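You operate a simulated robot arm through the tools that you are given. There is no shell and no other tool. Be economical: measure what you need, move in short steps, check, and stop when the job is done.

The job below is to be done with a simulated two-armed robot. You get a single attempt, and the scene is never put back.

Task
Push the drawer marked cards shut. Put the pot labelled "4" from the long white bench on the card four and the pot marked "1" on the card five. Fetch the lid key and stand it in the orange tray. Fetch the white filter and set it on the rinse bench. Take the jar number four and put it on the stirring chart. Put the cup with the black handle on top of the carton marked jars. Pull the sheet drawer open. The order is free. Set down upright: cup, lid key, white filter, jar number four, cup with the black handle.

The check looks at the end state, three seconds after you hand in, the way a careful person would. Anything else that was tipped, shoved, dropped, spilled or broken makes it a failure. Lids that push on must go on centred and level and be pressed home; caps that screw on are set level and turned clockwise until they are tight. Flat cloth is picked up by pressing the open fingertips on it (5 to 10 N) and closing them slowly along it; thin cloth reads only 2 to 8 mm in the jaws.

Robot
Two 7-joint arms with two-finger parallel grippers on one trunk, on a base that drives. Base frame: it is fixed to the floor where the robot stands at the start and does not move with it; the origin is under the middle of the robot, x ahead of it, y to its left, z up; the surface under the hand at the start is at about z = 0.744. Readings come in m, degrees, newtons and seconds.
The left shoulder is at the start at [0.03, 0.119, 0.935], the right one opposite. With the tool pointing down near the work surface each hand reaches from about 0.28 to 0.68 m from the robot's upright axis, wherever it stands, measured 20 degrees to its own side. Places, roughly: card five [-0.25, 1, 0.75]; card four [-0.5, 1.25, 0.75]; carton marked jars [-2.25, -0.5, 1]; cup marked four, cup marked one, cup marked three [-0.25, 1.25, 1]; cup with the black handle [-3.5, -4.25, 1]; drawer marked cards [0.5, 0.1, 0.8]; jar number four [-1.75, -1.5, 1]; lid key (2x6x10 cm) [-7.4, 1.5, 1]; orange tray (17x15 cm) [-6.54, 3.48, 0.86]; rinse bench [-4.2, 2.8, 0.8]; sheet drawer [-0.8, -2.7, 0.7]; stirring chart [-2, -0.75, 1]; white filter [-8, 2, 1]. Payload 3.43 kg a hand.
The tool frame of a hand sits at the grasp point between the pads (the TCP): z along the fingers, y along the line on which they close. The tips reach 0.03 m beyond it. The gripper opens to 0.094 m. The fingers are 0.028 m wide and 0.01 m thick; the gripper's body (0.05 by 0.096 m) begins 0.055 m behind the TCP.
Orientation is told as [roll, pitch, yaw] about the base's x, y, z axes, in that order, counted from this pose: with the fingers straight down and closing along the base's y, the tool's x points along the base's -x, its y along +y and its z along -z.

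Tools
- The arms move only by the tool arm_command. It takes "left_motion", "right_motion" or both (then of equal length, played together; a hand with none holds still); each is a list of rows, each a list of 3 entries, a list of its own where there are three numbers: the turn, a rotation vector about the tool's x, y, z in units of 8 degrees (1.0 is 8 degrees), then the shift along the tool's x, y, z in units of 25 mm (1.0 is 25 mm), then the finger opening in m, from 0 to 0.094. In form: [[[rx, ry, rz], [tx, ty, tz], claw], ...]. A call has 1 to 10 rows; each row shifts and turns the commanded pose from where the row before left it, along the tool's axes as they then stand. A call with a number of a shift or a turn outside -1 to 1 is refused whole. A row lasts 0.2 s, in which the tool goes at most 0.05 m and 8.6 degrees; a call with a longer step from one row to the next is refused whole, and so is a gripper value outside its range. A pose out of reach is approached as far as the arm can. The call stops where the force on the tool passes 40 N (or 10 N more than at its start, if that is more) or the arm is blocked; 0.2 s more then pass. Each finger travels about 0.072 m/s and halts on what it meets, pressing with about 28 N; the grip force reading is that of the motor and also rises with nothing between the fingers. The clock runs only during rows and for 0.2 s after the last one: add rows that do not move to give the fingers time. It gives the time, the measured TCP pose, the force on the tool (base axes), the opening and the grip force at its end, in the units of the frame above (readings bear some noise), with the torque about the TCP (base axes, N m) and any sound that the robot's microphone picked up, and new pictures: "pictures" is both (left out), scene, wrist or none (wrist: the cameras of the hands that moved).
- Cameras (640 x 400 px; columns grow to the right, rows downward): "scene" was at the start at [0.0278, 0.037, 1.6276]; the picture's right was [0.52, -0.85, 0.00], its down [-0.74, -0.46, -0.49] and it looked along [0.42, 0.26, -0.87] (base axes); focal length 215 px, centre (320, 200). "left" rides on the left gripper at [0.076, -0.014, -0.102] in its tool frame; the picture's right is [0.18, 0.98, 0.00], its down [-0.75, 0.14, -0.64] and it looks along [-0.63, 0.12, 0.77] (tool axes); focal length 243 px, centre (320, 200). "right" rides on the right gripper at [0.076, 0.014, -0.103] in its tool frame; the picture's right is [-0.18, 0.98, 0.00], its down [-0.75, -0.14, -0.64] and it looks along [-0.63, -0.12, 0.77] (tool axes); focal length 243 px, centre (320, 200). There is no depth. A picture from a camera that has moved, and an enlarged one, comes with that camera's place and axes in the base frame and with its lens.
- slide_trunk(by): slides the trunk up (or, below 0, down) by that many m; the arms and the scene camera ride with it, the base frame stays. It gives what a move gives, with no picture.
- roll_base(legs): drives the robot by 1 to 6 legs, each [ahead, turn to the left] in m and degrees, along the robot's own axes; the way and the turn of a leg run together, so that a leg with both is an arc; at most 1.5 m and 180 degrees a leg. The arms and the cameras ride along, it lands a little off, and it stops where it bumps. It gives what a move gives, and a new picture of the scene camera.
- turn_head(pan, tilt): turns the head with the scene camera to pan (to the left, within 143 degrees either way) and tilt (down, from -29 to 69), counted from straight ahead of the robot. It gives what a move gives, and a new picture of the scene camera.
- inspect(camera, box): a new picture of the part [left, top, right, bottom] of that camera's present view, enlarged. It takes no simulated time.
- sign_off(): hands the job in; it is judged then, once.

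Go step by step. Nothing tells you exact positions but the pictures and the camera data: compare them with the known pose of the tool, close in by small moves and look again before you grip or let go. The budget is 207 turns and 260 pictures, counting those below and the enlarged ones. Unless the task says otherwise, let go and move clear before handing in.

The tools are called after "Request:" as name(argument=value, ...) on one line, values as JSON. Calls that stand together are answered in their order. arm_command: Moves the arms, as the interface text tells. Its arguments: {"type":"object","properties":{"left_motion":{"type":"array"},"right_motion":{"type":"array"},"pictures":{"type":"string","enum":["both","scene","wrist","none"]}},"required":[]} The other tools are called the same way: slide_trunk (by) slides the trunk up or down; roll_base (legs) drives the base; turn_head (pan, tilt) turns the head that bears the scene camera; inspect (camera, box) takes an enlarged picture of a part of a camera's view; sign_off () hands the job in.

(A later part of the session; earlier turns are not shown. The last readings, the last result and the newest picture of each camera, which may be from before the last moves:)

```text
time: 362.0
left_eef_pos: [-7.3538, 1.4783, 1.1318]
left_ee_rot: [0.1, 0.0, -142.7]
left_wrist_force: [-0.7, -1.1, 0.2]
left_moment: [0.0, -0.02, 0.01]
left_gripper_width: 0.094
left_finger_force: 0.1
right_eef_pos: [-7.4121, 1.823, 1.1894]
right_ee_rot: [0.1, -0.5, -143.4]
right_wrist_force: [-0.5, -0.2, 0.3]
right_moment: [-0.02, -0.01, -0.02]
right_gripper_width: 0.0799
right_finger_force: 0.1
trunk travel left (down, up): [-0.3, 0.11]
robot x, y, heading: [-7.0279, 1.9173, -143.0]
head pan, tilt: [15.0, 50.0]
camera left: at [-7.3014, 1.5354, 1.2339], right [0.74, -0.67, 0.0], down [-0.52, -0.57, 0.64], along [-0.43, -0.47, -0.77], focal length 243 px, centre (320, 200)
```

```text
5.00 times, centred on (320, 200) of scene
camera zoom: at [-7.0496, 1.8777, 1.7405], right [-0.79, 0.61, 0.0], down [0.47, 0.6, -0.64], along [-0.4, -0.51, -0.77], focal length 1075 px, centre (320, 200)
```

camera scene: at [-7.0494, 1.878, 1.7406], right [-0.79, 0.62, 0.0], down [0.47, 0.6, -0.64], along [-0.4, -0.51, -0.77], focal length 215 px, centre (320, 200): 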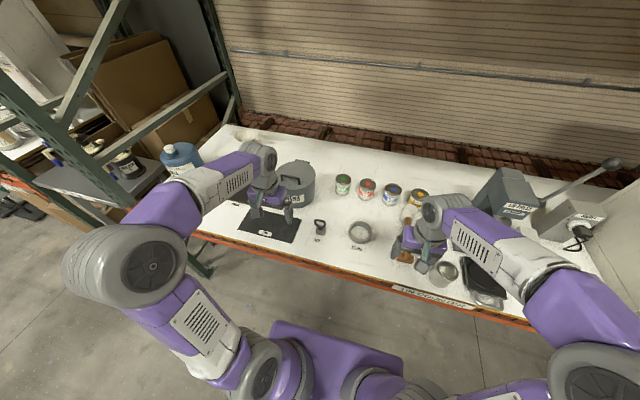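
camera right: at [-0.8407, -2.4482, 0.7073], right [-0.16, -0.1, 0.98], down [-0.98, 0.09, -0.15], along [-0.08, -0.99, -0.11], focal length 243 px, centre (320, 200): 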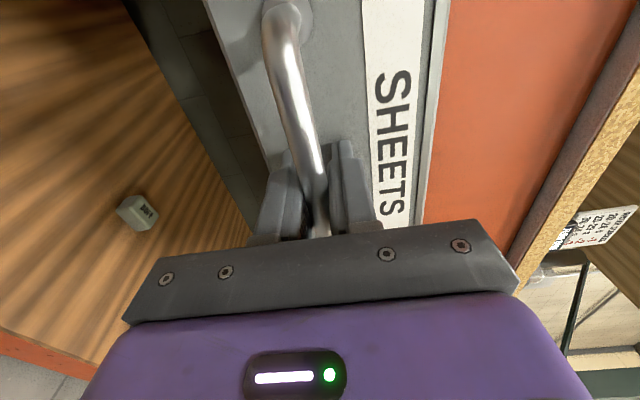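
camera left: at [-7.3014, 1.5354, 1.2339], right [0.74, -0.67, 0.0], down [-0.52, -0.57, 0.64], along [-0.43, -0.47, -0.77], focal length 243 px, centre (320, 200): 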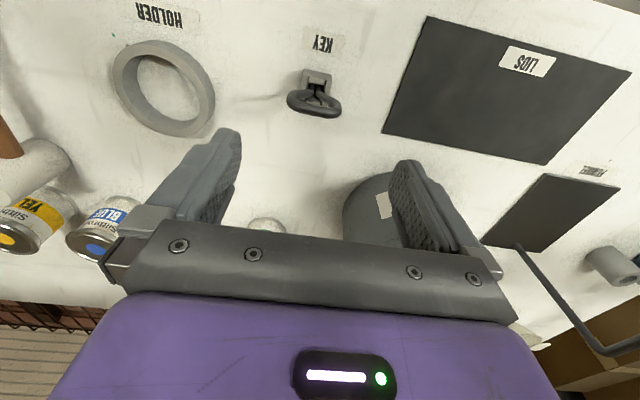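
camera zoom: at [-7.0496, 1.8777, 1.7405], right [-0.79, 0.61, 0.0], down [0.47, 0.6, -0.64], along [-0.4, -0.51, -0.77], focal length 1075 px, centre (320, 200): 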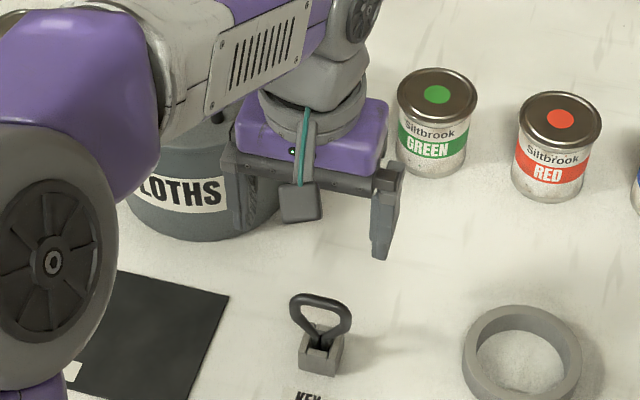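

Key directly below (6 mm to the right). Lower around the loop.

Request:
arm_command(left_motion=[[[0, 0, 0], [0, -0.24, 1], 0.094], [[0, 0, 0], [0, 0, 1], 0.094], [[0, 0, 0], [0, 0, 1], 0.094], [[0, 0, 0], [0, 0, 1], 0.094]], pictures="wrist")

Request:
inspect(camera="scene", box=[260, 160, 380, 240])

```text
time: 363.0
left_eef_pos: [-7.3578, 1.4837, 1.0324]
left_ee_rot: [0.0, 0.0, -142.8]
left_wrist_force: [-0.3, 0.4, -0.5]
left_moment: [0.02, 0.04, 0.01]
left_gripper_width: 0.0941
left_finger_force: 0.1
right_eef_pos: [-7.4124, 1.824, 1.1887]
right_ee_rot: [0.1, -0.4, -143.4]
right_wrist_force: [-0.2, -0.8, -0.1]
right_moment: [-0.03, -0.01, 0.04]
right_gripper_width: 0.0797
right_finger_force: 0.1
trunk travel left (down, up): [-0.3, 0.11]
robot x, y, heading: [-7.0228, 1.9203, -142.9]
head pan, tilt: [15.0, 50.0]
camera left: at [-7.3049, 1.5404, 1.1342], right [0.74, -0.67, 0.0], down [-0.52, -0.57, 0.64], along [-0.43, -0.47, -0.77], focal length 243 px, centre (320, 200)
```

left: 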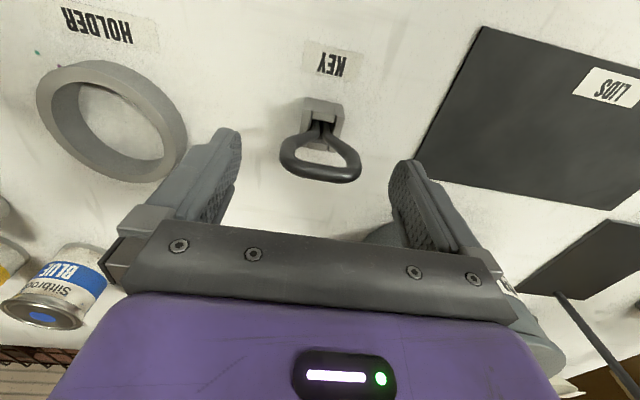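

```text
5.00 times, centred on (320, 200) of scene
camera zoom: at [-7.0497, 1.8777, 1.7405], right [-0.79, 0.61, 0.0], down [0.47, 0.6, -0.64], along [-0.4, -0.51, -0.77], focal length 1075 px, centre (320, 200)
```

zoom: 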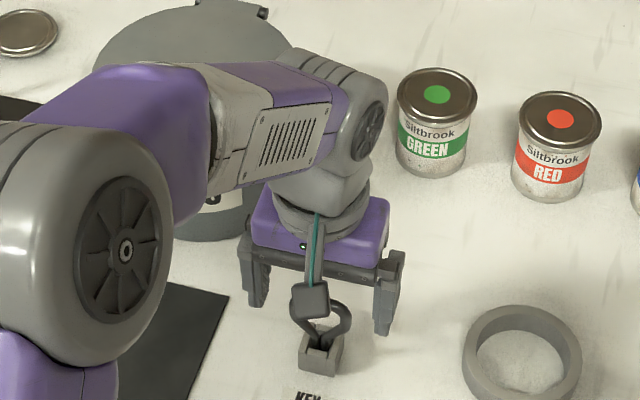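

Request:
arm_command(left_motion=[[[0, 0, 0], [0, 0, 0.8], 0.094], [[0, 0, 0], [0, 0, 0.8], 0.094], [[0, 0, 0], [0, 0, 0.5], 0.09], [[0, 0, 0], [0, 0, 0], 0.07], [[0, 0, 0], [0, 0, 0], 0.05], [[0, 0, 0], [0, 0, 0], 0.03], [[0, 0, 0], [0, 0, 0], 0.03]], pictures="wrist")

```text
time: 364.6
left_eef_pos: [-7.3562, 1.4843, 0.9793]
left_ee_rot: [0.1, 0.1, -142.8]
left_wrist_force: [0.7, 0.1, -0.3]
left_moment: [0.0, -0.03, -0.01]
left_gripper_width: 0.0506
left_finger_force: 27.6
right_eef_pos: [-7.4124, 1.8233, 1.1886]
right_ee_rot: [0.0, -0.4, -143.3]
right_wrist_force: [0.2, -0.5, -0.9]
right_moment: [0.03, 0.0, 0.0]
right_gripper_width: 0.08
right_finger_force: 0.1
trunk travel left (down, up): [-0.3, 0.11]
robot x, y, heading: [-7.0272, 1.9173, -142.8]
head pan, tilt: [15.0, 50.0]
camera left: at [-7.3044, 1.5408, 1.0822], right [0.74, -0.67, 0.0], down [-0.52, -0.57, 0.64], along [-0.43, -0.47, -0.77], focal length 243 px, centre (320, 200)
```

left: 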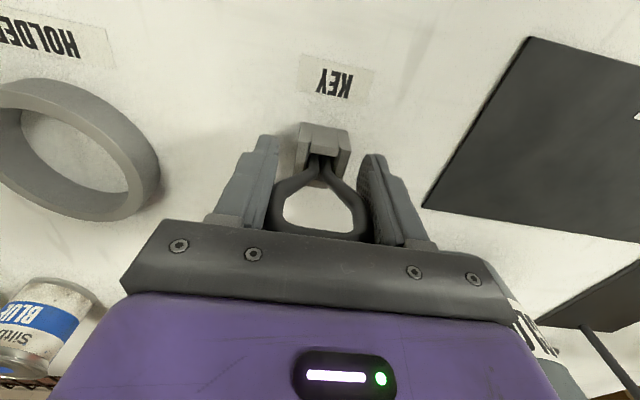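

Gripped at 50 mm. Lift and see.

Request:
arm_command(left_motion=[[[0, 0, 0], [0, 0, -0.4], 0.03], [[0, 0, 0], [0, 0, -0.7], 0.03], [[0, 0, 0], [0, 0, -0.9], 0.03]], pictures="wrist")

Request:
inspect(camera="scene", box=[260, 160, 380, 240])

```text
time: 365.4
left_eef_pos: [-7.3585, 1.4839, 1.0315]
left_ee_rot: [0.0, -0.1, -142.9]
left_wrist_force: [0.5, -0.1, -0.3]
left_moment: [0.01, -0.04, 0.01]
left_gripper_width: 0.0502
left_finger_force: 28.3
right_eef_pos: [-7.4123, 1.8237, 1.1883]
right_ee_rot: [0.2, -0.3, -143.4]
right_wrist_force: [0.1, 0.2, 0.0]
right_moment: [-0.03, -0.02, 0.0]
right_gripper_width: 0.0797
right_finger_force: 0.0
trunk travel left (down, up): [-0.3, 0.11]
robot x, y, heading: [-7.0254, 1.917, -143.0]
head pan, tilt: [15.0, 50.0]
camera left: at [-7.305, 1.541, 1.1328], right [0.74, -0.67, 0.0], down [-0.52, -0.57, 0.64], along [-0.43, -0.48, -0.77], focal length 243 px, centre (320, 200)
```

left: 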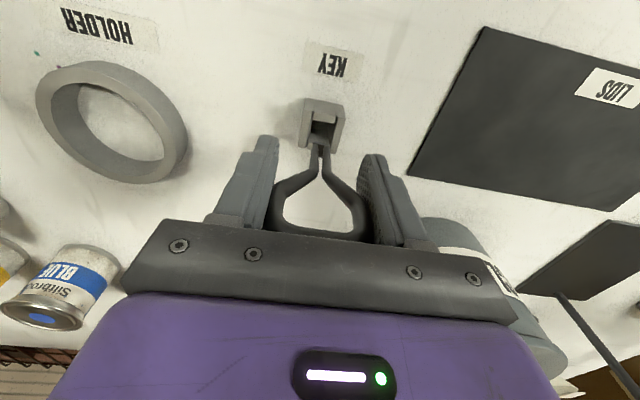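

```text
5.00 times, centred on (320, 200) of scene
camera zoom: at [-7.049, 1.8784, 1.7406], right [-0.79, 0.61, 0.0], down [0.47, 0.6, -0.64], along [-0.4, -0.51, -0.77], focal length 1075 px, centre (320, 200)
```

zoom: 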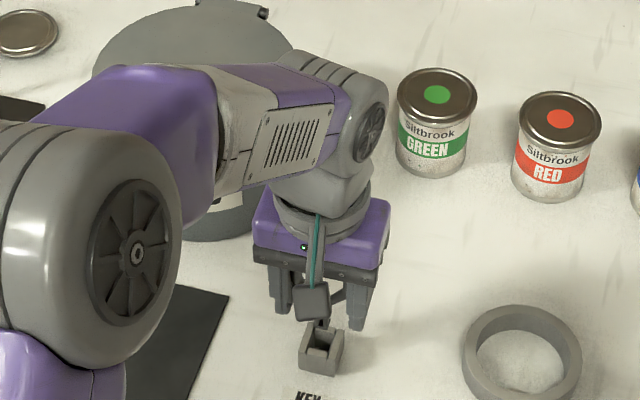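

The grey block was only a holder; the key comes out of it. I lift further to see the key's foot.

Request:
arm_command(left_motion=[[[0, 0, 0], [0, 0, -1], 0.03], [[0, 0, 0], [0, 0, -1], 0.03], [[0, 0, 0], [0, 0, -1], 0.03], [[0, 0, 0], [0, 0, -1], 0.03], [[0, 0, 0], [0, 0, -1], 0.03], [[0, 0, 0], [0.5, 0, -1], 0.03], [[0, 0, 0], [1, 0, -1], 0.03], [[0, 0, 0], [1, 0, 0], 0.03], [[0, 0, 0], [1, 0, 0], 0.03], [[0, 0, 0], [1, 0, 0], 0.03]], pictures="wrist")

Request:
inspect(camera="scene", box=[250, 160, 370, 240])

Request:
inspect(camera="left", box=[220, 60, 420, 260])

```text
time: 367.6
left_eef_pos: [-7.2657, 1.5535, 1.2055]
left_ee_rot: [0.0, 0.0, -142.9]
left_wrist_force: [0.1, -0.5, -1.0]
left_moment: [0.0, 0.03, 0.04]
left_gripper_width: 0.05
left_finger_force: 28.2
right_eef_pos: [-7.4119, 1.8253, 1.1896]
right_ee_rot: [0.1, -0.3, -143.4]
right_wrist_force: [0.0, 0.3, 0.1]
right_moment: [-0.02, 0.04, 0.01]
right_gripper_width: 0.0799
right_finger_force: 0.1
trunk travel left (down, up): [-0.3, 0.11]
robot x, y, heading: [-7.0286, 1.9198, -143.0]
head pan, tilt: [15.0, 50.0]
camera left: at [-7.2137, 1.6093, 1.3076], right [0.74, -0.67, 0.0], down [-0.52, -0.57, 0.64], along [-0.43, -0.47, -0.77], focal length 243 px, centre (320, 200)
```

left: 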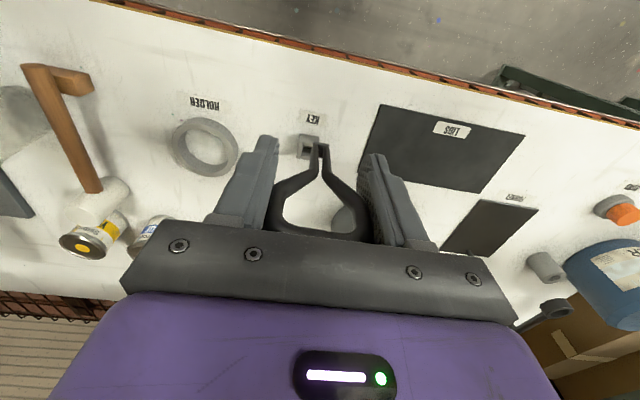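

```text
5.00 times, centred on (310, 200) of scene
camera zoom: at [-7.0484, 1.8785, 1.7406], right [-0.79, 0.61, 0.0], down [0.47, 0.6, -0.64], along [-0.4, -0.51, -0.77], focal length 1075 px, centre (370, 200)
```

zoom: 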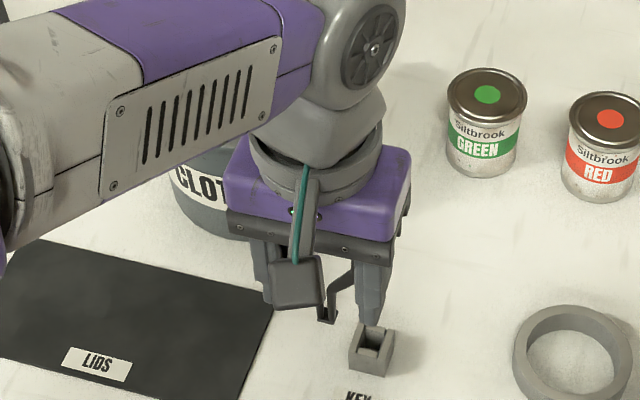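

```text
2.00 times, centred on (320, 160) of left
camera zoom: at [-7.2137, 1.6093, 1.3076], right [0.74, -0.67, 0.0], down [-0.52, -0.57, 0.64], along [-0.43, -0.47, -0.77], focal length 485 px, centre (320, 280)
```

zoom: 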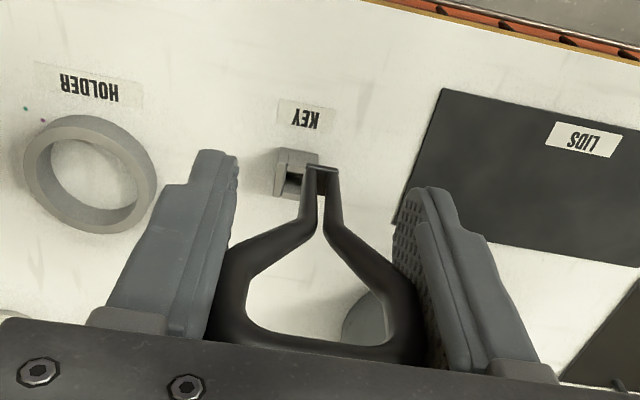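

The key has a small foot under its loop. Now the filter with the right hand: I shift the robot half a metre to the right.

Request:
roll_base(legs=[[-0.15, 0], [0, -90], [0.5, 0], [0, 90], [0.13, 0]])

Request:
turn_head(pan=-15, tilt=50)

Request:
inspect(camera="right", box=[0, 0, 640, 400])

```text
time: 380.1
left_eef_pos: [-7.5466, 1.954, 1.2046]
left_ee_rot: [0.0, -0.1, -141.8]
left_wrist_force: [-0.3, -0.5, -0.2]
left_moment: [-0.01, 0.0, 0.0]
left_gripper_width: 0.0507
left_finger_force: 28.3
right_eef_pos: [-7.6953, 2.2231, 1.1886]
right_ee_rot: [0.1, -0.4, -142.3]
right_wrist_force: [0.1, 0.0, -0.3]
right_moment: [-0.01, 0.02, 0.02]
right_gripper_width: 0.0801
right_finger_force: 0.1
trunk travel left (down, up): [-0.3, 0.11]
robot x, y, heading: [-7.3105, 2.3277, -141.6]
head pan, tilt: [15.0, 50.0]
camera scene: at [-7.334, 2.2839, 1.7406], right [-0.8, 0.6, 0.0], down [0.46, 0.61, -0.64], along [-0.39, -0.51, -0.77], focal length 215 px, centre (320, 200)
```

scene: 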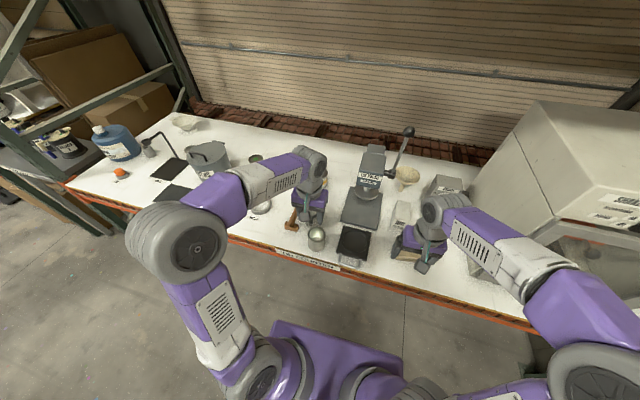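

```text
time: 381.0
left_eef_pos: [-7.5463, 1.9535, 1.2051]
left_ee_rot: [0.0, -0.1, -141.7]
left_wrist_force: [0.6, -0.1, -1.1]
left_moment: [0.01, -0.01, -0.02]
left_gripper_width: 0.0502
left_finger_force: 28.4
right_eef_pos: [-7.6942, 2.2229, 1.1894]
right_ee_rot: [0.2, -0.5, -142.3]
right_wrist_force: [0.9, -0.5, 0.2]
right_moment: [-0.02, 0.0, 0.02]
right_gripper_width: 0.0803
right_finger_force: 0.1
trunk travel left (down, up): [-0.3, 0.11]
robot x, y, heading: [-7.3109, 2.327, -142.1]
head pan, tilt: [-15.0, 50.0]
camera scene: at [-7.3583, 2.3154, 1.7405], right [-0.39, 0.92, 0.0], down [0.7, 0.3, -0.64], along [-0.59, -0.25, -0.77], focal length 215 px, centre (320, 200)
```

scene: 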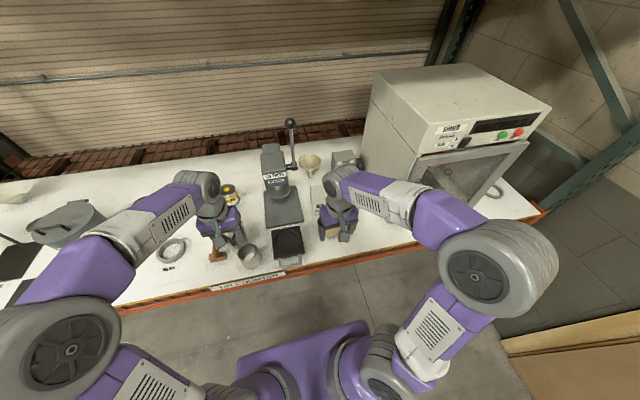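

```text
1.00 times, centred on (320, 200) of right (not enlarged: the box is as wide or as high as the picture)
camera zoom: at [-7.6252, 2.2574, 1.2907], right [0.46, -0.89, 0.0], down [-0.68, -0.35, 0.65], along [-0.58, -0.3, -0.76], focal length 243 px, centre (320, 200)
```

zoom: 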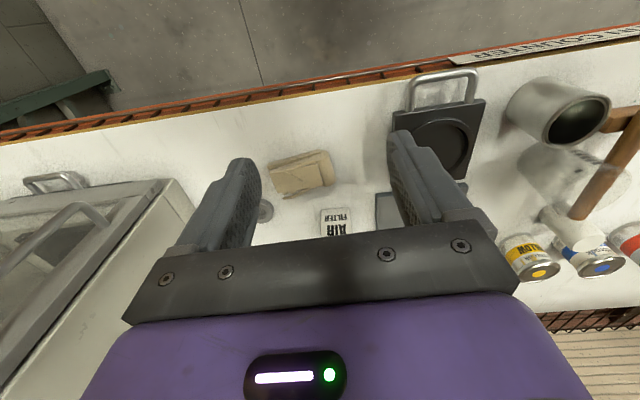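

Filter ~0.68 m ahead of me; I drive 0.1 m closer and move the right hand above it.

Request:
roll_base(legs=[[0.1, 0]])

Request:
arm_command(right_motion=[[[0, 0, 0], [-0.8, -0.18, 0], 0.09], [[0, 0, 0], [-0.8, -0.18, 0], 0.09], [[0, 0, 0], [-0.8, -0.18, 0], 0.09], [[0, 0, 0], [-0.8, -0.18, 0], 0.09], [[0, 0, 0], [-0.8, -0.18, 0], 0.09], [[0, 0, 0], [-0.8, -0.18, 0], 0.09], [[0, 0, 0], [-0.8, -0.18, 0], 0.09], [[0, 0, 0], [-0.8, -0.18, 0], 0.09]], pictures="both")

Request:
inspect(camera="scene", box=[240, 140, 400, 240])

```text
time: 382.2
left_eef_pos: [-7.6235, 1.8933, 1.2065]
left_ee_rot: [-0.1, -0.1, -141.8]
left_wrist_force: [1.1, -0.5, -0.6]
left_moment: [0.02, -0.06, -0.04]
left_gripper_width: 0.0499
left_finger_force: 28.0
right_eef_pos: [-7.7741, 2.1613, 1.1898]
right_ee_rot: [0.2, -0.4, -142.2]
right_wrist_force: [-0.3, -0.2, -0.4]
right_moment: [0.02, -0.06, 0.03]
right_gripper_width: 0.0799
right_finger_force: 0.1
trunk travel left (down, up): [-0.3, 0.11]
robot x, y, heading: [-7.3928, 2.2602, -141.6]
head pan, tilt: [-15.0, 50.0]
camera scene: at [-7.4361, 2.2543, 1.7406], right [-0.39, 0.92, 0.0], down [0.7, 0.3, -0.64], along [-0.59, -0.25, -0.77], focal length 215 px, centre (320, 200)
```

scene: 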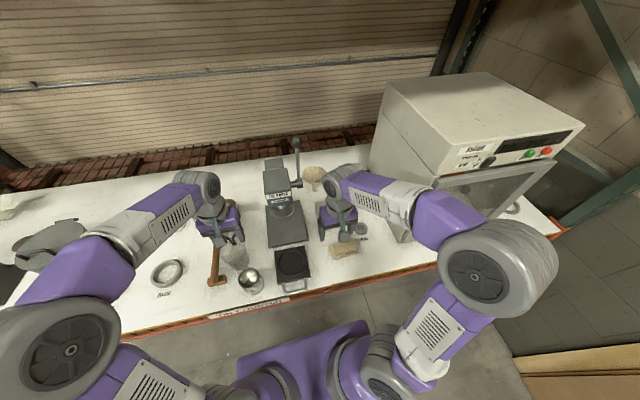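

```text
time: 384.0
left_eef_pos: [-7.6238, 1.8929, 1.2056]
left_ee_rot: [0.0, -0.1, -141.8]
left_wrist_force: [-1.3, -0.4, -1.0]
left_moment: [0.04, -0.02, -0.01]
left_gripper_width: 0.0505
left_finger_force: 28.1
right_eef_pos: [-7.9203, 2.0894, 1.1902]
right_ee_rot: [0.2, -0.4, -142.3]
right_wrist_force: [-0.8, -0.4, -0.2]
right_moment: [-0.01, -0.01, -0.02]
right_gripper_width: 0.0901
right_finger_force: 0.1
trunk travel left (down, up): [-0.3, 0.11]
robot x, y, heading: [-7.3886, 2.2662, -141.7]
head pan, tilt: [-15.0, 50.0]
camera scene: at [-7.4366, 2.2539, 1.7405], right [-0.39, 0.92, 0.0], down [0.7, 0.3, -0.64], along [-0.59, -0.25, -0.77], focal length 215 px, centre (320, 200)
camera right: at [-7.8515, 2.1259, 1.2922], right [0.46, -0.89, 0.0], down [-0.68, -0.35, 0.65], along [-0.57, -0.3, -0.76], focal length 243 px, centre (320, 200)
```

scene: 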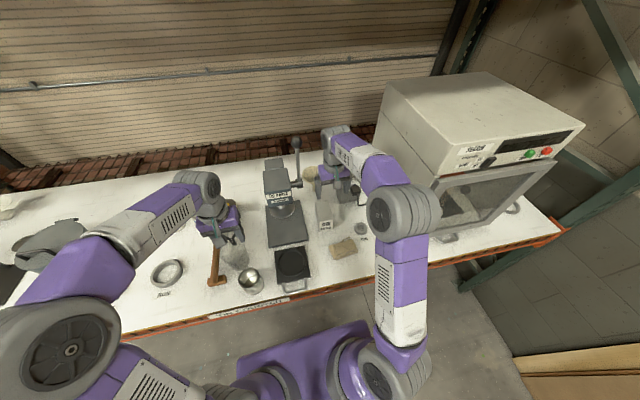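
right: 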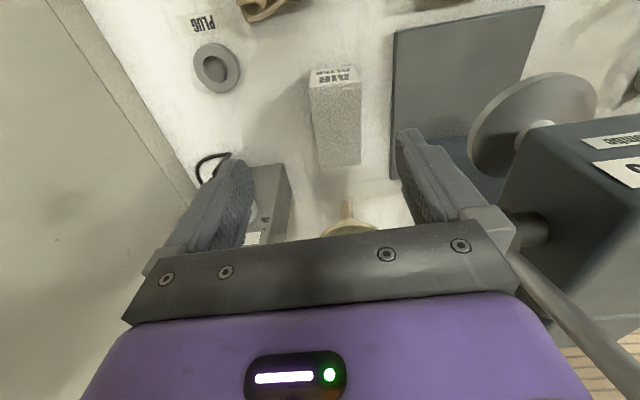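

```text
4.00 times, centred on (320, 190) of scene
camera zoom: at [-7.4366, 2.2539, 1.7405], right [-0.39, 0.92, 0.0], down [0.7, 0.3, -0.64], along [-0.59, -0.25, -0.77], focal length 860 px, centre (320, 240)
```

zoom: 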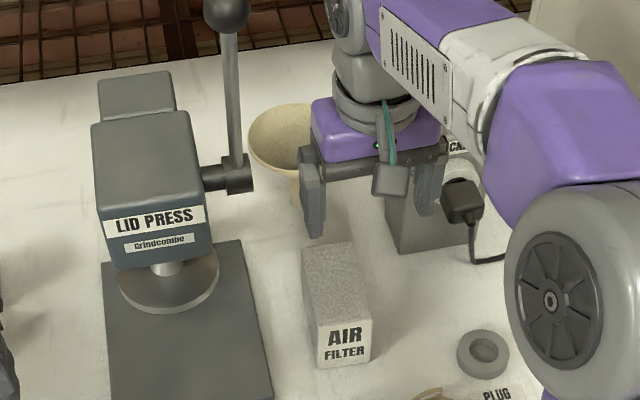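

The filter box is 6 cm ahead and 1.4 cm left. Move above and lower partly.

Request:
arm_command(right_motion=[[[0, 0, 0], [-0.8, 0.2, 0], 0.085], [[0, 0, 0], [-0.8, 0.2, 0], 0.085], [[0, 0, 0], [-0.7, 0.16, 0], 0.085], [[0, 0, 0], [0, 0, 1], 0.085], [[0, 0, 0], [0, 0, 1], 0.085], [[0, 0, 0], [0, 0, 1], 0.085], [[0, 0, 0], [0, 0, 1], 0.085], [[0, 0, 0], [0, 0, 1], 0.085]], pictures="wrist")

Request:
inspect(camera="scene", box=[260, 150, 400, 240])

```text
time: 385.8
left_eef_pos: [-7.6229, 1.8918, 1.2057]
left_ee_rot: [0.0, 0.0, -141.8]
left_wrist_force: [0.0, 0.0, -0.5]
left_moment: [0.01, -0.01, -0.02]
left_gripper_width: 0.0502
left_finger_force: 27.2
right_eef_pos: [-7.96, 2.0453, 1.0646]
right_ee_rot: [0.1, -0.3, -142.2]
right_wrist_force: [-0.2, -0.7, 0.2]
right_moment: [0.0, 0.05, 0.01]
right_gripper_width: 0.0847
right_finger_force: 0.0
trunk travel left (down, up): [-0.3, 0.11]
robot x, y, heading: [-7.3924, 2.2638, -141.9]
head pan, tilt: [-15.0, 50.0]
camera right: at [-7.8894, 2.0797, 1.1661], right [0.46, -0.89, 0.0], down [-0.68, -0.35, 0.65], along [-0.57, -0.3, -0.76], focal length 243 px, centre (320, 200)
```

right: 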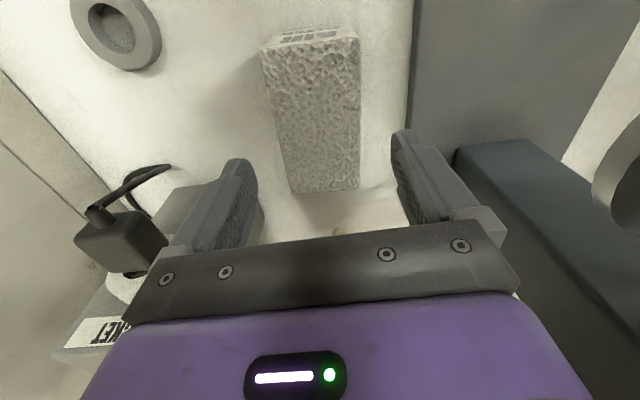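

```text
4.44 times, centred on (330, 195) of scene
camera zoom: at [-7.4364, 2.2542, 1.7405], right [-0.39, 0.92, 0.0], down [0.7, 0.3, -0.64], along [-0.59, -0.25, -0.77], focal length 956 px, centre (276, 222)
```

zoom: 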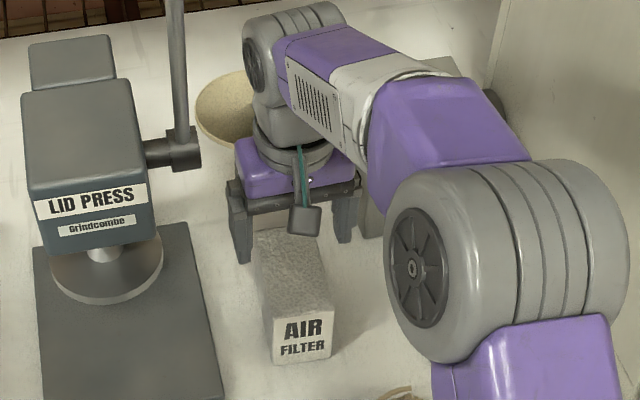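

Request:
arm_command(right_motion=[[[0, 0, 0], [0.4, 0, 0.8], 0.085], [[0, 0, 0], [0, 0, 0.8], 0.085], [[0, 0, 0], [0, 0, 0.8], 0.085], [[0, 0, 0], [0, 0, 0.8], 0.085], [[0, 0, 0], [0, 0, 0.8], 0.085]], pictures="wrist")

```text
time: 387.0
left_eef_pos: [-7.6224, 1.893, 1.205]
left_ee_rot: [0.0, 0.0, -141.8]
left_wrist_force: [0.2, -0.4, -0.2]
left_moment: [0.02, 0.0, 0.04]
left_gripper_width: 0.0503
left_finger_force: 28.0
right_eef_pos: [-7.9516, 2.0502, 0.9645]
right_ee_rot: [0.1, -0.4, -142.2]
right_wrist_force: [0.3, -1.1, 0.7]
right_moment: [-0.01, -0.01, 0.0]
right_gripper_width: 0.0851
right_finger_force: 0.1
trunk travel left (down, up): [-0.3, 0.11]
robot x, y, heading: [-7.3922, 2.265, -141.7]
head pan, tilt: [-15.0, 50.0]
camera right: at [-7.8811, 2.0847, 1.0666], right [0.46, -0.89, 0.0], down [-0.68, -0.35, 0.65], along [-0.57, -0.3, -0.76], focal length 243 px, centre (320, 200)
```

right: 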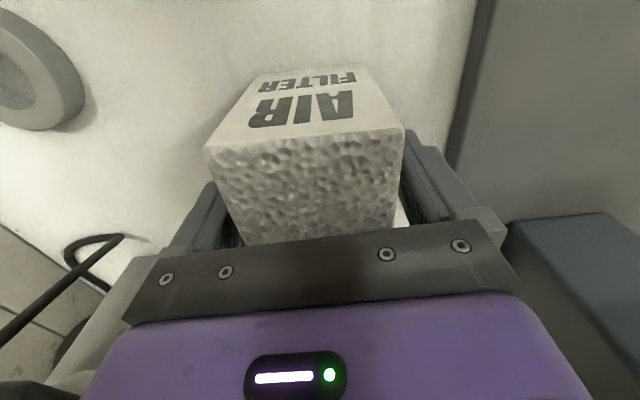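

The box is between the pads. Close and lift.

Request:
arm_command(right_motion=[[[0, 0, 0], [0, 0, 0], 0.07], [[0, 0, 0], [0, 0, 0], 0.055], [[0, 0, 0], [0, 0, 0], 0.04], [[0, 0, 0], [0, 0, 0], 0.03], [[0, 0, 0], [0, 0, -0.3], 0.03], [[0, 0, 0], [0, 0, -0.6], 0.03], [[0, 0, 0], [0, 0, -0.9], 0.03], [[0, 0, 0], [0, 0, -1], 0.03], [[0, 0, 0], [0, 0, -1], 0.03]], pictures="wrist")

Request:
inspect(camera="scene", box=[260, 150, 400, 240])

```text
time: 389.0
left_eef_pos: [-7.6219, 1.8933, 1.2059]
left_ee_rot: [-0.1, 0.0, -141.8]
left_wrist_force: [-0.2, 0.7, 0.8]
left_moment: [-0.03, -0.03, 0.04]
left_gripper_width: 0.0503
left_finger_force: 28.1
right_eef_pos: [-7.951, 2.0511, 1.0607]
right_ee_rot: [0.1, -0.4, -142.2]
right_wrist_force: [1.4, -0.3, -0.7]
right_moment: [-0.02, 0.01, -0.01]
right_gripper_width: 0.065
right_finger_force: 27.5
trunk travel left (down, up): [-0.3, 0.11]
robot x, y, heading: [-7.3903, 2.2623, -141.8]
head pan, tilt: [-15.0, 50.0]
camera right: at [-7.8806, 2.0857, 1.1624], right [0.46, -0.89, 0.0], down [-0.68, -0.35, 0.65], along [-0.57, -0.3, -0.76], focal length 243 px, centre (320, 200)
```

right: 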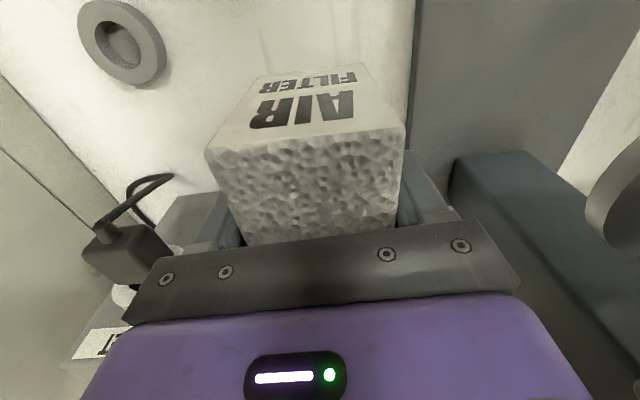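

```text
4.44 times, centred on (330, 195) of scene
camera zoom: at [-7.4355, 2.2546, 1.7406], right [-0.39, 0.92, 0.0], down [0.7, 0.3, -0.64], along [-0.59, -0.25, -0.77], focal length 956 px, centre (276, 222)
```

zoom: 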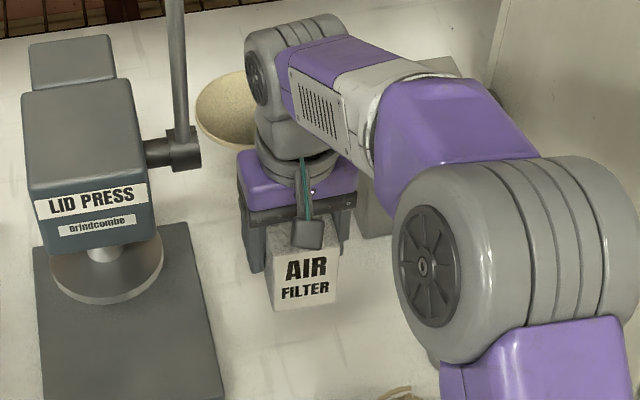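

Both objects are in hand. I raise and retract the filter, back away, and drive to the bench with the orange tray.

Request:
arm_command(right_motion=[[[0, 0, 0], [0, 0, -1], 0.03], [[0, 0, 0], [0, 0, -1], 0.03], [[0, 0, 0], [0, 0, -1], 0.03], [[0, 0, 0], [0, 0, -1], 0.03], [[0, 0, 0], [0.5, 0, -1], 0.03], [[0, 0, 0], [1, 0, -0.8], 0.03], [[0, 0, 0], [1, 0, 0], 0.03], [[0, 0, 0], [1, 0, 0], 0.03], [[0, 0, 0], [1, 0, 0], 0.03], [[0, 0, 0], [1, 0, 0], 0.03]], pictures="none")

Request:
roll_base(legs=[[-0.2, 0], [0, -22], [-0.65, 0], [0, -158.5], [0.85, 0], [0, 90]])

```text
time: 391.2
left_eef_pos: [-7.6207, 1.8935, 1.2059]
left_ee_rot: [0.0, 0.0, -141.7]
left_wrist_force: [-1.1, 0.1, -0.8]
left_moment: [-0.01, -0.03, -0.01]
left_gripper_width: 0.0502
left_finger_force: 27.8
right_eef_pos: [-7.8413, 2.1366, 1.2055]
right_ee_rot: [0.1, -0.6, -142.2]
right_wrist_force: [-0.3, 0.5, -0.2]
right_moment: [0.02, 0.02, -0.03]
right_gripper_width: 0.0647
right_finger_force: 28.3
trunk travel left (down, up): [-0.3, 0.11]
robot x, y, heading: [-7.3912, 2.263, -141.9]
head pan, tilt: [-15.0, 50.0]
```

```text
time: 411.6
left_eef_pos: [-6.3095, 3.3252, 1.2055]
left_ee_rot: [-0.1, 0.0, 129.0]
left_wrist_force: [-1.4, -0.8, 0.5]
left_moment: [-0.01, 0.0, -0.02]
left_gripper_width: 0.0503
left_finger_force: 27.7
right_eef_pos: [-6.0687, 3.5481, 1.2044]
right_ee_rot: [0.0, -0.4, 128.6]
right_wrist_force: [-1.3, 0.5, 0.1]
right_moment: [-0.01, -0.04, -0.01]
right_gripper_width: 0.0637
right_finger_force: 28.0
trunk travel left (down, up): [-0.3, 0.11]
robot x, y, heading: [-5.9387, 3.0968, 129.0]
head pan, tilt: [-15.0, 50.0]
camera scene: at [-5.9474, 3.1475, 1.7405], right [0.91, 0.41, 0.0], down [0.31, -0.7, -0.64], along [-0.26, 0.59, -0.77], focal length 215 px, centre (320, 200)
```

scene: 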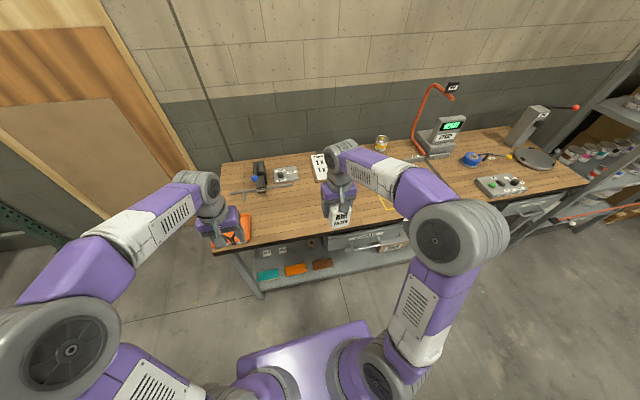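

Request:
turn_head(pan=15, tilt=52)

Request:
inspect(camera="scene", box=[240, 150, 400, 250])

Request:
inspect(camera="left", box=[0, 0, 640, 400])

```text
time: 412.6
left_eef_pos: [-6.3106, 3.3252, 1.2056]
left_ee_rot: [0.0, 0.0, 128.9]
left_wrist_force: [0.4, -0.4, 0.1]
left_moment: [0.01, -0.05, 0.0]
left_gripper_width: 0.0502
left_finger_force: 28.0
right_eef_pos: [-6.0689, 3.549, 1.2045]
right_ee_rot: [0.1, -0.3, 128.5]
right_wrist_force: [-0.9, -1.0, -0.9]
right_moment: [0.02, -0.02, 0.01]
right_gripper_width: 0.0634
right_finger_force: 28.2
trunk travel left (down, up): [-0.3, 0.11]
robot x, y, heading: [-5.9379, 3.0979, 128.9]
head pan, tilt: [15.0, 52.0]
camera scene: at [-5.9767, 3.1215, 1.7379], right [0.59, 0.81, 0.0], down [0.64, -0.46, -0.62], along [-0.5, 0.36, -0.79], focal length 215 px, centre (320, 200)
```

scene: 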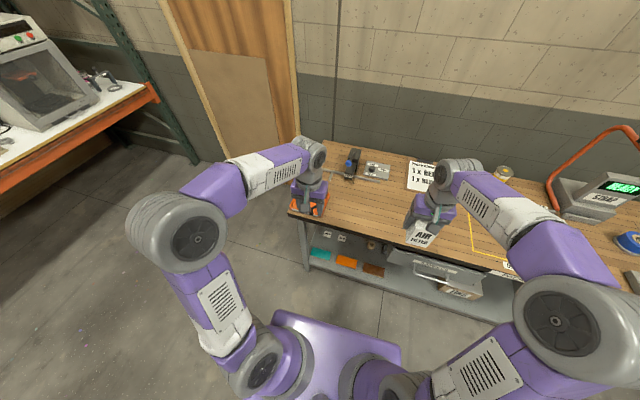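

```text
4.00 times, centred on (320, 200) of scene
camera zoom: at [-5.9767, 3.1215, 1.7379], right [0.59, 0.81, 0.0], down [0.64, -0.46, -0.62], along [-0.5, 0.36, -0.79], focal length 860 px, centre (320, 200)
```

zoom: 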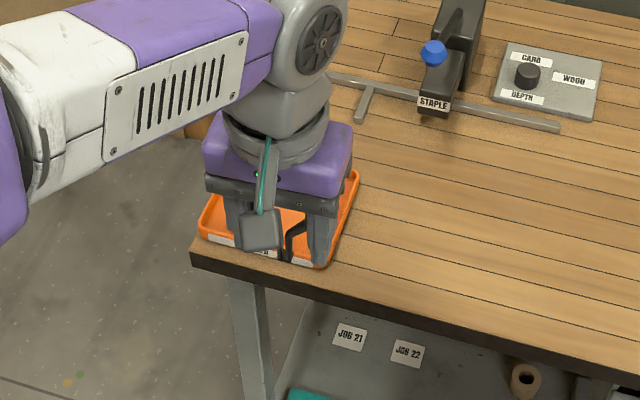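

```text
1.00 times, centred on (320, 200) of left (not enlarged: the box is as wide or as high as the picture)
camera zoom: at [-6.2508, 3.2753, 1.3076], right [-0.65, -0.76, 0.0], down [-0.58, 0.5, 0.64], along [-0.49, 0.42, -0.77], focal length 243 px, centre (320, 200)
```

zoom: 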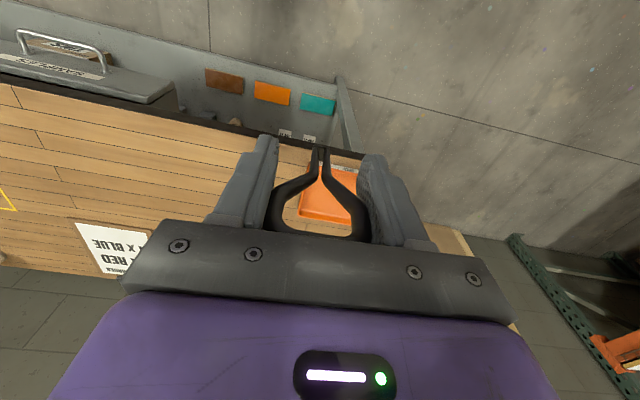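

Request:
inspect(camera="scene", box=[296, 200, 332, 222])

Request:
inspect(camera="left", box=[290, 135, 350, 175])

```text
16.00 times, centred on (314, 211) of scene
camera zoom: at [-5.9767, 3.1215, 1.7379], right [0.59, 0.81, 0.0], down [0.64, -0.46, -0.62], along [-0.5, 0.36, -0.79], focal length 3440 px, centre (416, 24)
```

zoom: 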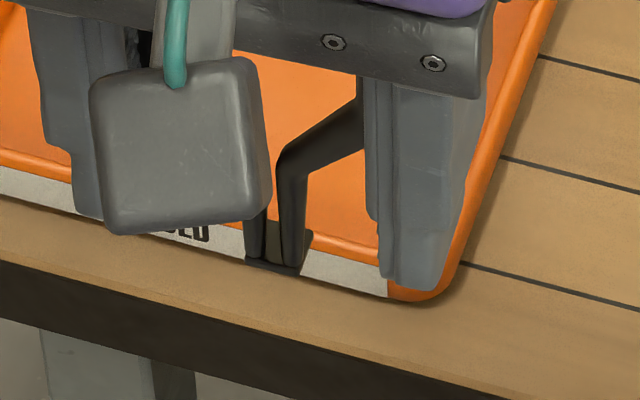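

```text
10.00 times, centred on (320, 155) of left
camera zoom: at [-6.2508, 3.2753, 1.3076], right [-0.65, -0.76, 0.0], down [-0.58, 0.5, 0.64], along [-0.49, 0.42, -0.77], focal length 2426 px, centre (320, 650)
```

zoom: 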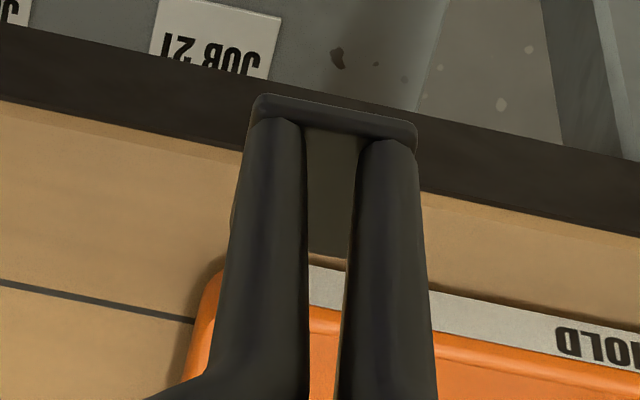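

The key ends in a small flat foot plate, so it can stand. Tray centre is at X≈0.68, Y≈0.23; I drive 0.12 m closer and bring the key above it.

Request:
roll_base(legs=[[0.12, 0]])

Request:
arm_command(left_motion=[[[0, 0, 0], [-0.6, 0.35, 0], 0.03], [[0, 0, 0], [-0.8, 0.45, 0], 0.03], [[0, 0, 0], [-0.8, 0.45, 0], 0.03], [[0, 0, 0], [-0.8, 0.45, 0], 0.03], [[0, 0, 0], [-0.8, 0.45, 0], 0.03], [[0, 0, 0], [-0.8, 0.45, 0], 0.03], [[0, 0, 0], [-0.8, 0.45, 0.8], 0.03], [[0, 0, 0], [-0.4, 0.2, 1], 0.03], [[0, 0, 0], [0, 0, 1], 0.03], [[0, 0, 0], [0, 0, 1], 0.03]], pictures="wrist")

Request:
inspect(camera="scene", box=[240, 150, 400, 250])

```text
time: 413.8
left_eef_pos: [-6.3859, 3.4186, 1.2058]
left_ee_rot: [0.1, 0.0, 129.1]
left_wrist_force: [-0.4, 0.2, -0.4]
left_moment: [-0.01, 0.0, -0.01]
left_gripper_width: 0.0504
left_finger_force: 27.8
right_eef_pos: [-6.1433, 3.6397, 1.2034]
right_ee_rot: [0.1, -0.3, 128.6]
right_wrist_force: [0.8, 0.1, -0.5]
right_moment: [-0.02, 0.01, 0.02]
right_gripper_width: 0.0637
right_finger_force: 27.8
trunk travel left (down, up): [-0.3, 0.11]
robot x, y, heading: [-6.0128, 3.1892, 129.3]
head pan, tilt: [15.0, 52.0]
camera scene: at [-6.0513, 3.2137, 1.7379], right [0.59, 0.81, 0.0], down [0.64, -0.46, -0.62], along [-0.5, 0.36, -0.79], focal length 215 px, centre (320, 200)
```

scene: 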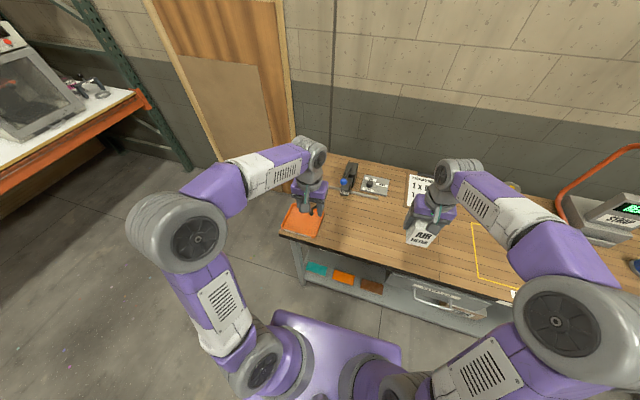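

```text
time: 416.0
left_eef_pos: [-6.5396, 3.4797, 1.1103]
left_ee_rot: [-0.1, 0.1, 129.0]
left_wrist_force: [0.2, 0.2, -0.5]
left_moment: [-0.02, 0.02, -0.01]
left_gripper_width: 0.0505
left_finger_force: 28.0
right_eef_pos: [-6.1444, 3.6401, 1.2035]
right_ee_rot: [0.2, -0.4, 128.7]
right_wrist_force: [0.3, 1.1, -1.2]
right_moment: [-0.01, -0.03, -0.01]
right_gripper_width: 0.0636
right_finger_force: 28.4
trunk travel left (down, up): [-0.3, 0.11]
robot x, y, heading: [-6.0123, 3.1911, 128.9]
head pan, tilt: [15.0, 52.0]
camera left: at [-6.4801, 3.4294, 1.2124], right [-0.65, -0.76, 0.0], down [-0.58, 0.5, 0.64], along [-0.49, 0.42, -0.77], focal length 243 px, centre (320, 200)
```

left: 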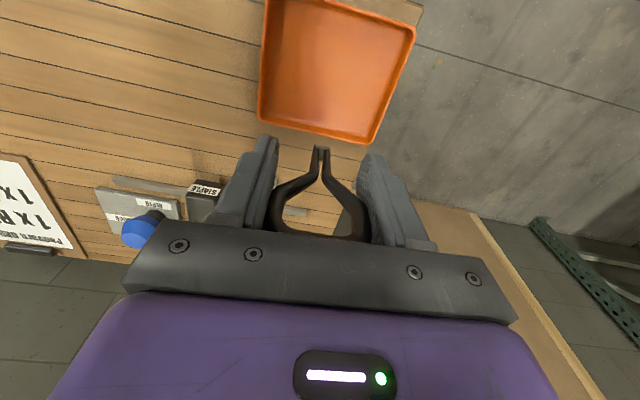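

```text
4.00 times, centred on (320, 200) of scene
camera zoom: at [-6.0518, 3.2138, 1.7379], right [0.59, 0.81, 0.0], down [0.64, -0.46, -0.62], along [-0.5, 0.36, -0.79], focal length 860 px, centre (320, 200)
```

zoom: 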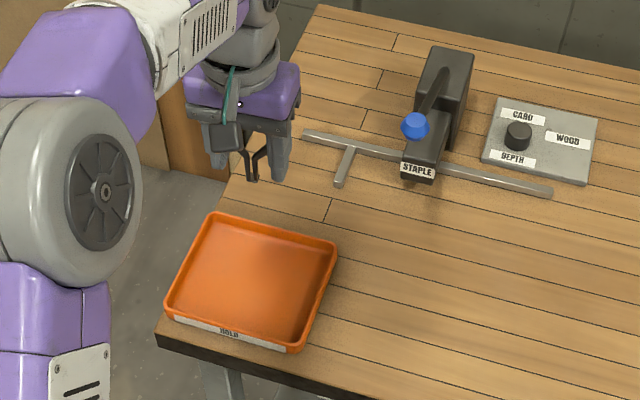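

The key is right above the tray centre. Lower in steps.

Request:
arm_command(left_motion=[[[0, 0, 0], [0, 0.3, 1], 0.03], [[0, 0, 0], [0, 0, 1], 0.03], [[0, 0, 0], [0, 0, 1], 0.03], [[0, 0, 0], [0, 0, 1], 0.03], [[0, 0, 0], [0, 0, 0.8], 0.03], [[0, 0, 0], [0, 0, 0.4], 0.03]], pictures="wrist")

Request:
inspect(camera="scene", box=[270, 190, 340, 240])

```text
time: 417.4
left_eef_pos: [-6.5443, 3.474, 0.9805]
left_ee_rot: [-0.2, 0.1, 128.9]
left_wrist_force: [0.1, -0.3, -0.8]
left_moment: [0.04, 0.01, -0.03]
left_gripper_width: 0.0503
left_finger_force: 28.5
right_eef_pos: [-6.1449, 3.6399, 1.2044]
right_ee_rot: [0.1, -0.4, 128.6]
right_wrist_force: [0.1, -0.6, -0.6]
right_moment: [-0.01, 0.03, 0.0]
right_gripper_width: 0.0635
right_finger_force: 28.1
trunk travel left (down, up): [-0.3, 0.11]
robot x, y, heading: [-6.0079, 3.1898, 128.9]
head pan, tilt: [15.0, 52.0]
camera left: at [-6.4847, 3.4242, 1.0826], right [-0.65, -0.76, 0.0], down [-0.58, 0.5, 0.64], along [-0.49, 0.42, -0.77], focal length 243 px, centre (320, 200)
```

left: 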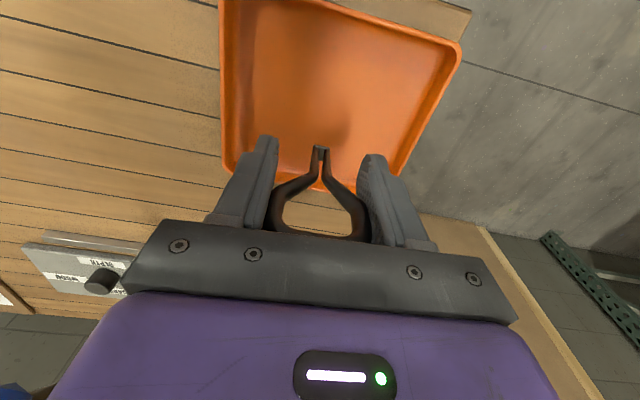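

```text
8.00 times, centred on (305, 215) of scene
camera zoom: at [-6.0514, 3.2136, 1.7379], right [0.59, 0.81, 0.0], down [0.64, -0.46, -0.62], along [-0.5, 0.36, -0.79], focal length 1720 px, centre (440, 80)
```

zoom: 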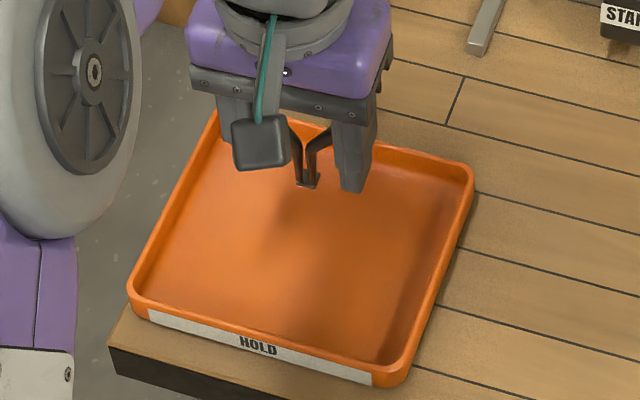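

Request:
arm_command(left_motion=[[[0, 0, 0], [0, 0, 0.8], 0.03], [[0, 0, 0], [0, 0, 0.8], 0.03], [[0, 0, 0], [0, 0, 0.3], 0.03], [[0, 0, 0], [0, 0, 0.15], 0.03], [[0, 0, 0], [0, 0, 0.15], 0.03]], pictures="none")

Request:
inspect(camera="scene", box=[270, 190, 340, 240])

```text
time: 418.6
left_eef_pos: [-6.5452, 3.4755, 0.9249]
left_ee_rot: [0.0, 0.0, 129.0]
left_wrist_force: [1.1, 1.9, -0.5]
left_moment: [0.02, -0.05, -0.03]
left_gripper_width: 0.0505
left_finger_force: 28.1
right_eef_pos: [-6.1456, 3.64, 1.2041]
right_ee_rot: [0.1, -0.5, 128.6]
right_wrist_force: [0.1, 0.6, -0.3]
right_moment: [-0.02, -0.02, -0.01]
right_gripper_width: 0.0636
right_finger_force: 28.0
trunk travel left (down, up): [-0.3, 0.11]
robot x, y, heading: [-6.0094, 3.1903, 128.7]
head pan, tilt: [15.0, 52.0]
```

```text
8.00 times, centred on (305, 215) of scene
camera zoom: at [-6.0513, 3.2136, 1.7379], right [0.59, 0.81, 0.0], down [0.64, -0.46, -0.62], along [-0.5, 0.36, -0.79], focal length 1720 px, centre (440, 80)
```

zoom: 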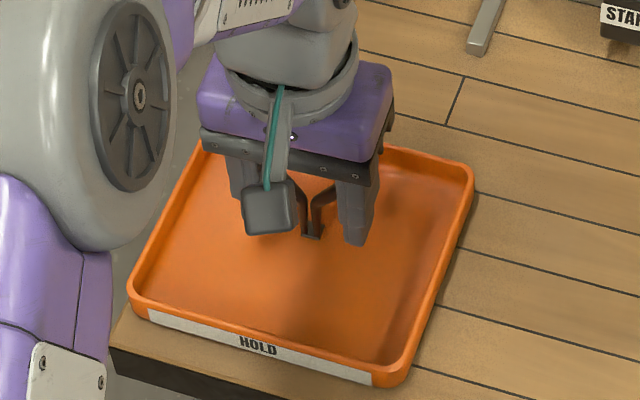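

Still slightly above the floor; continue in 1.5 mm steps until I feel it.

Request:
arm_command(left_motion=[[[0, 0, 0], [0, 0, 0.12], 0.03], [[0, 0, 0], [0, 0, 0.1], 0.03], [[0, 0, 0], [0, 0, 0.08], 0.03], [[0, 0, 0], [0, 0, 0.08], 0.03]], pictures="none")

```text
time: 419.6
left_eef_pos: [-6.5443, 3.4745, 0.9193]
left_ee_rot: [0.0, -0.3, 129.0]
left_wrist_force: [0.9, -3.4, 19.0]
left_moment: [0.0, 0.0, 0.01]
left_gripper_width: 0.0503
left_finger_force: 27.8
right_eef_pos: [-6.1434, 3.639, 1.2046]
right_ee_rot: [0.1, -0.5, 128.6]
right_wrist_force: [-0.2, 0.3, -0.1]
right_moment: [-0.03, -0.02, -0.02]
right_gripper_width: 0.0637
right_finger_force: 27.8
trunk travel left (down, up): [-0.3, 0.11]
robot x, y, heading: [-6.0126, 3.1858, 129.0]
head pan, tilt: [15.0, 52.0]
```

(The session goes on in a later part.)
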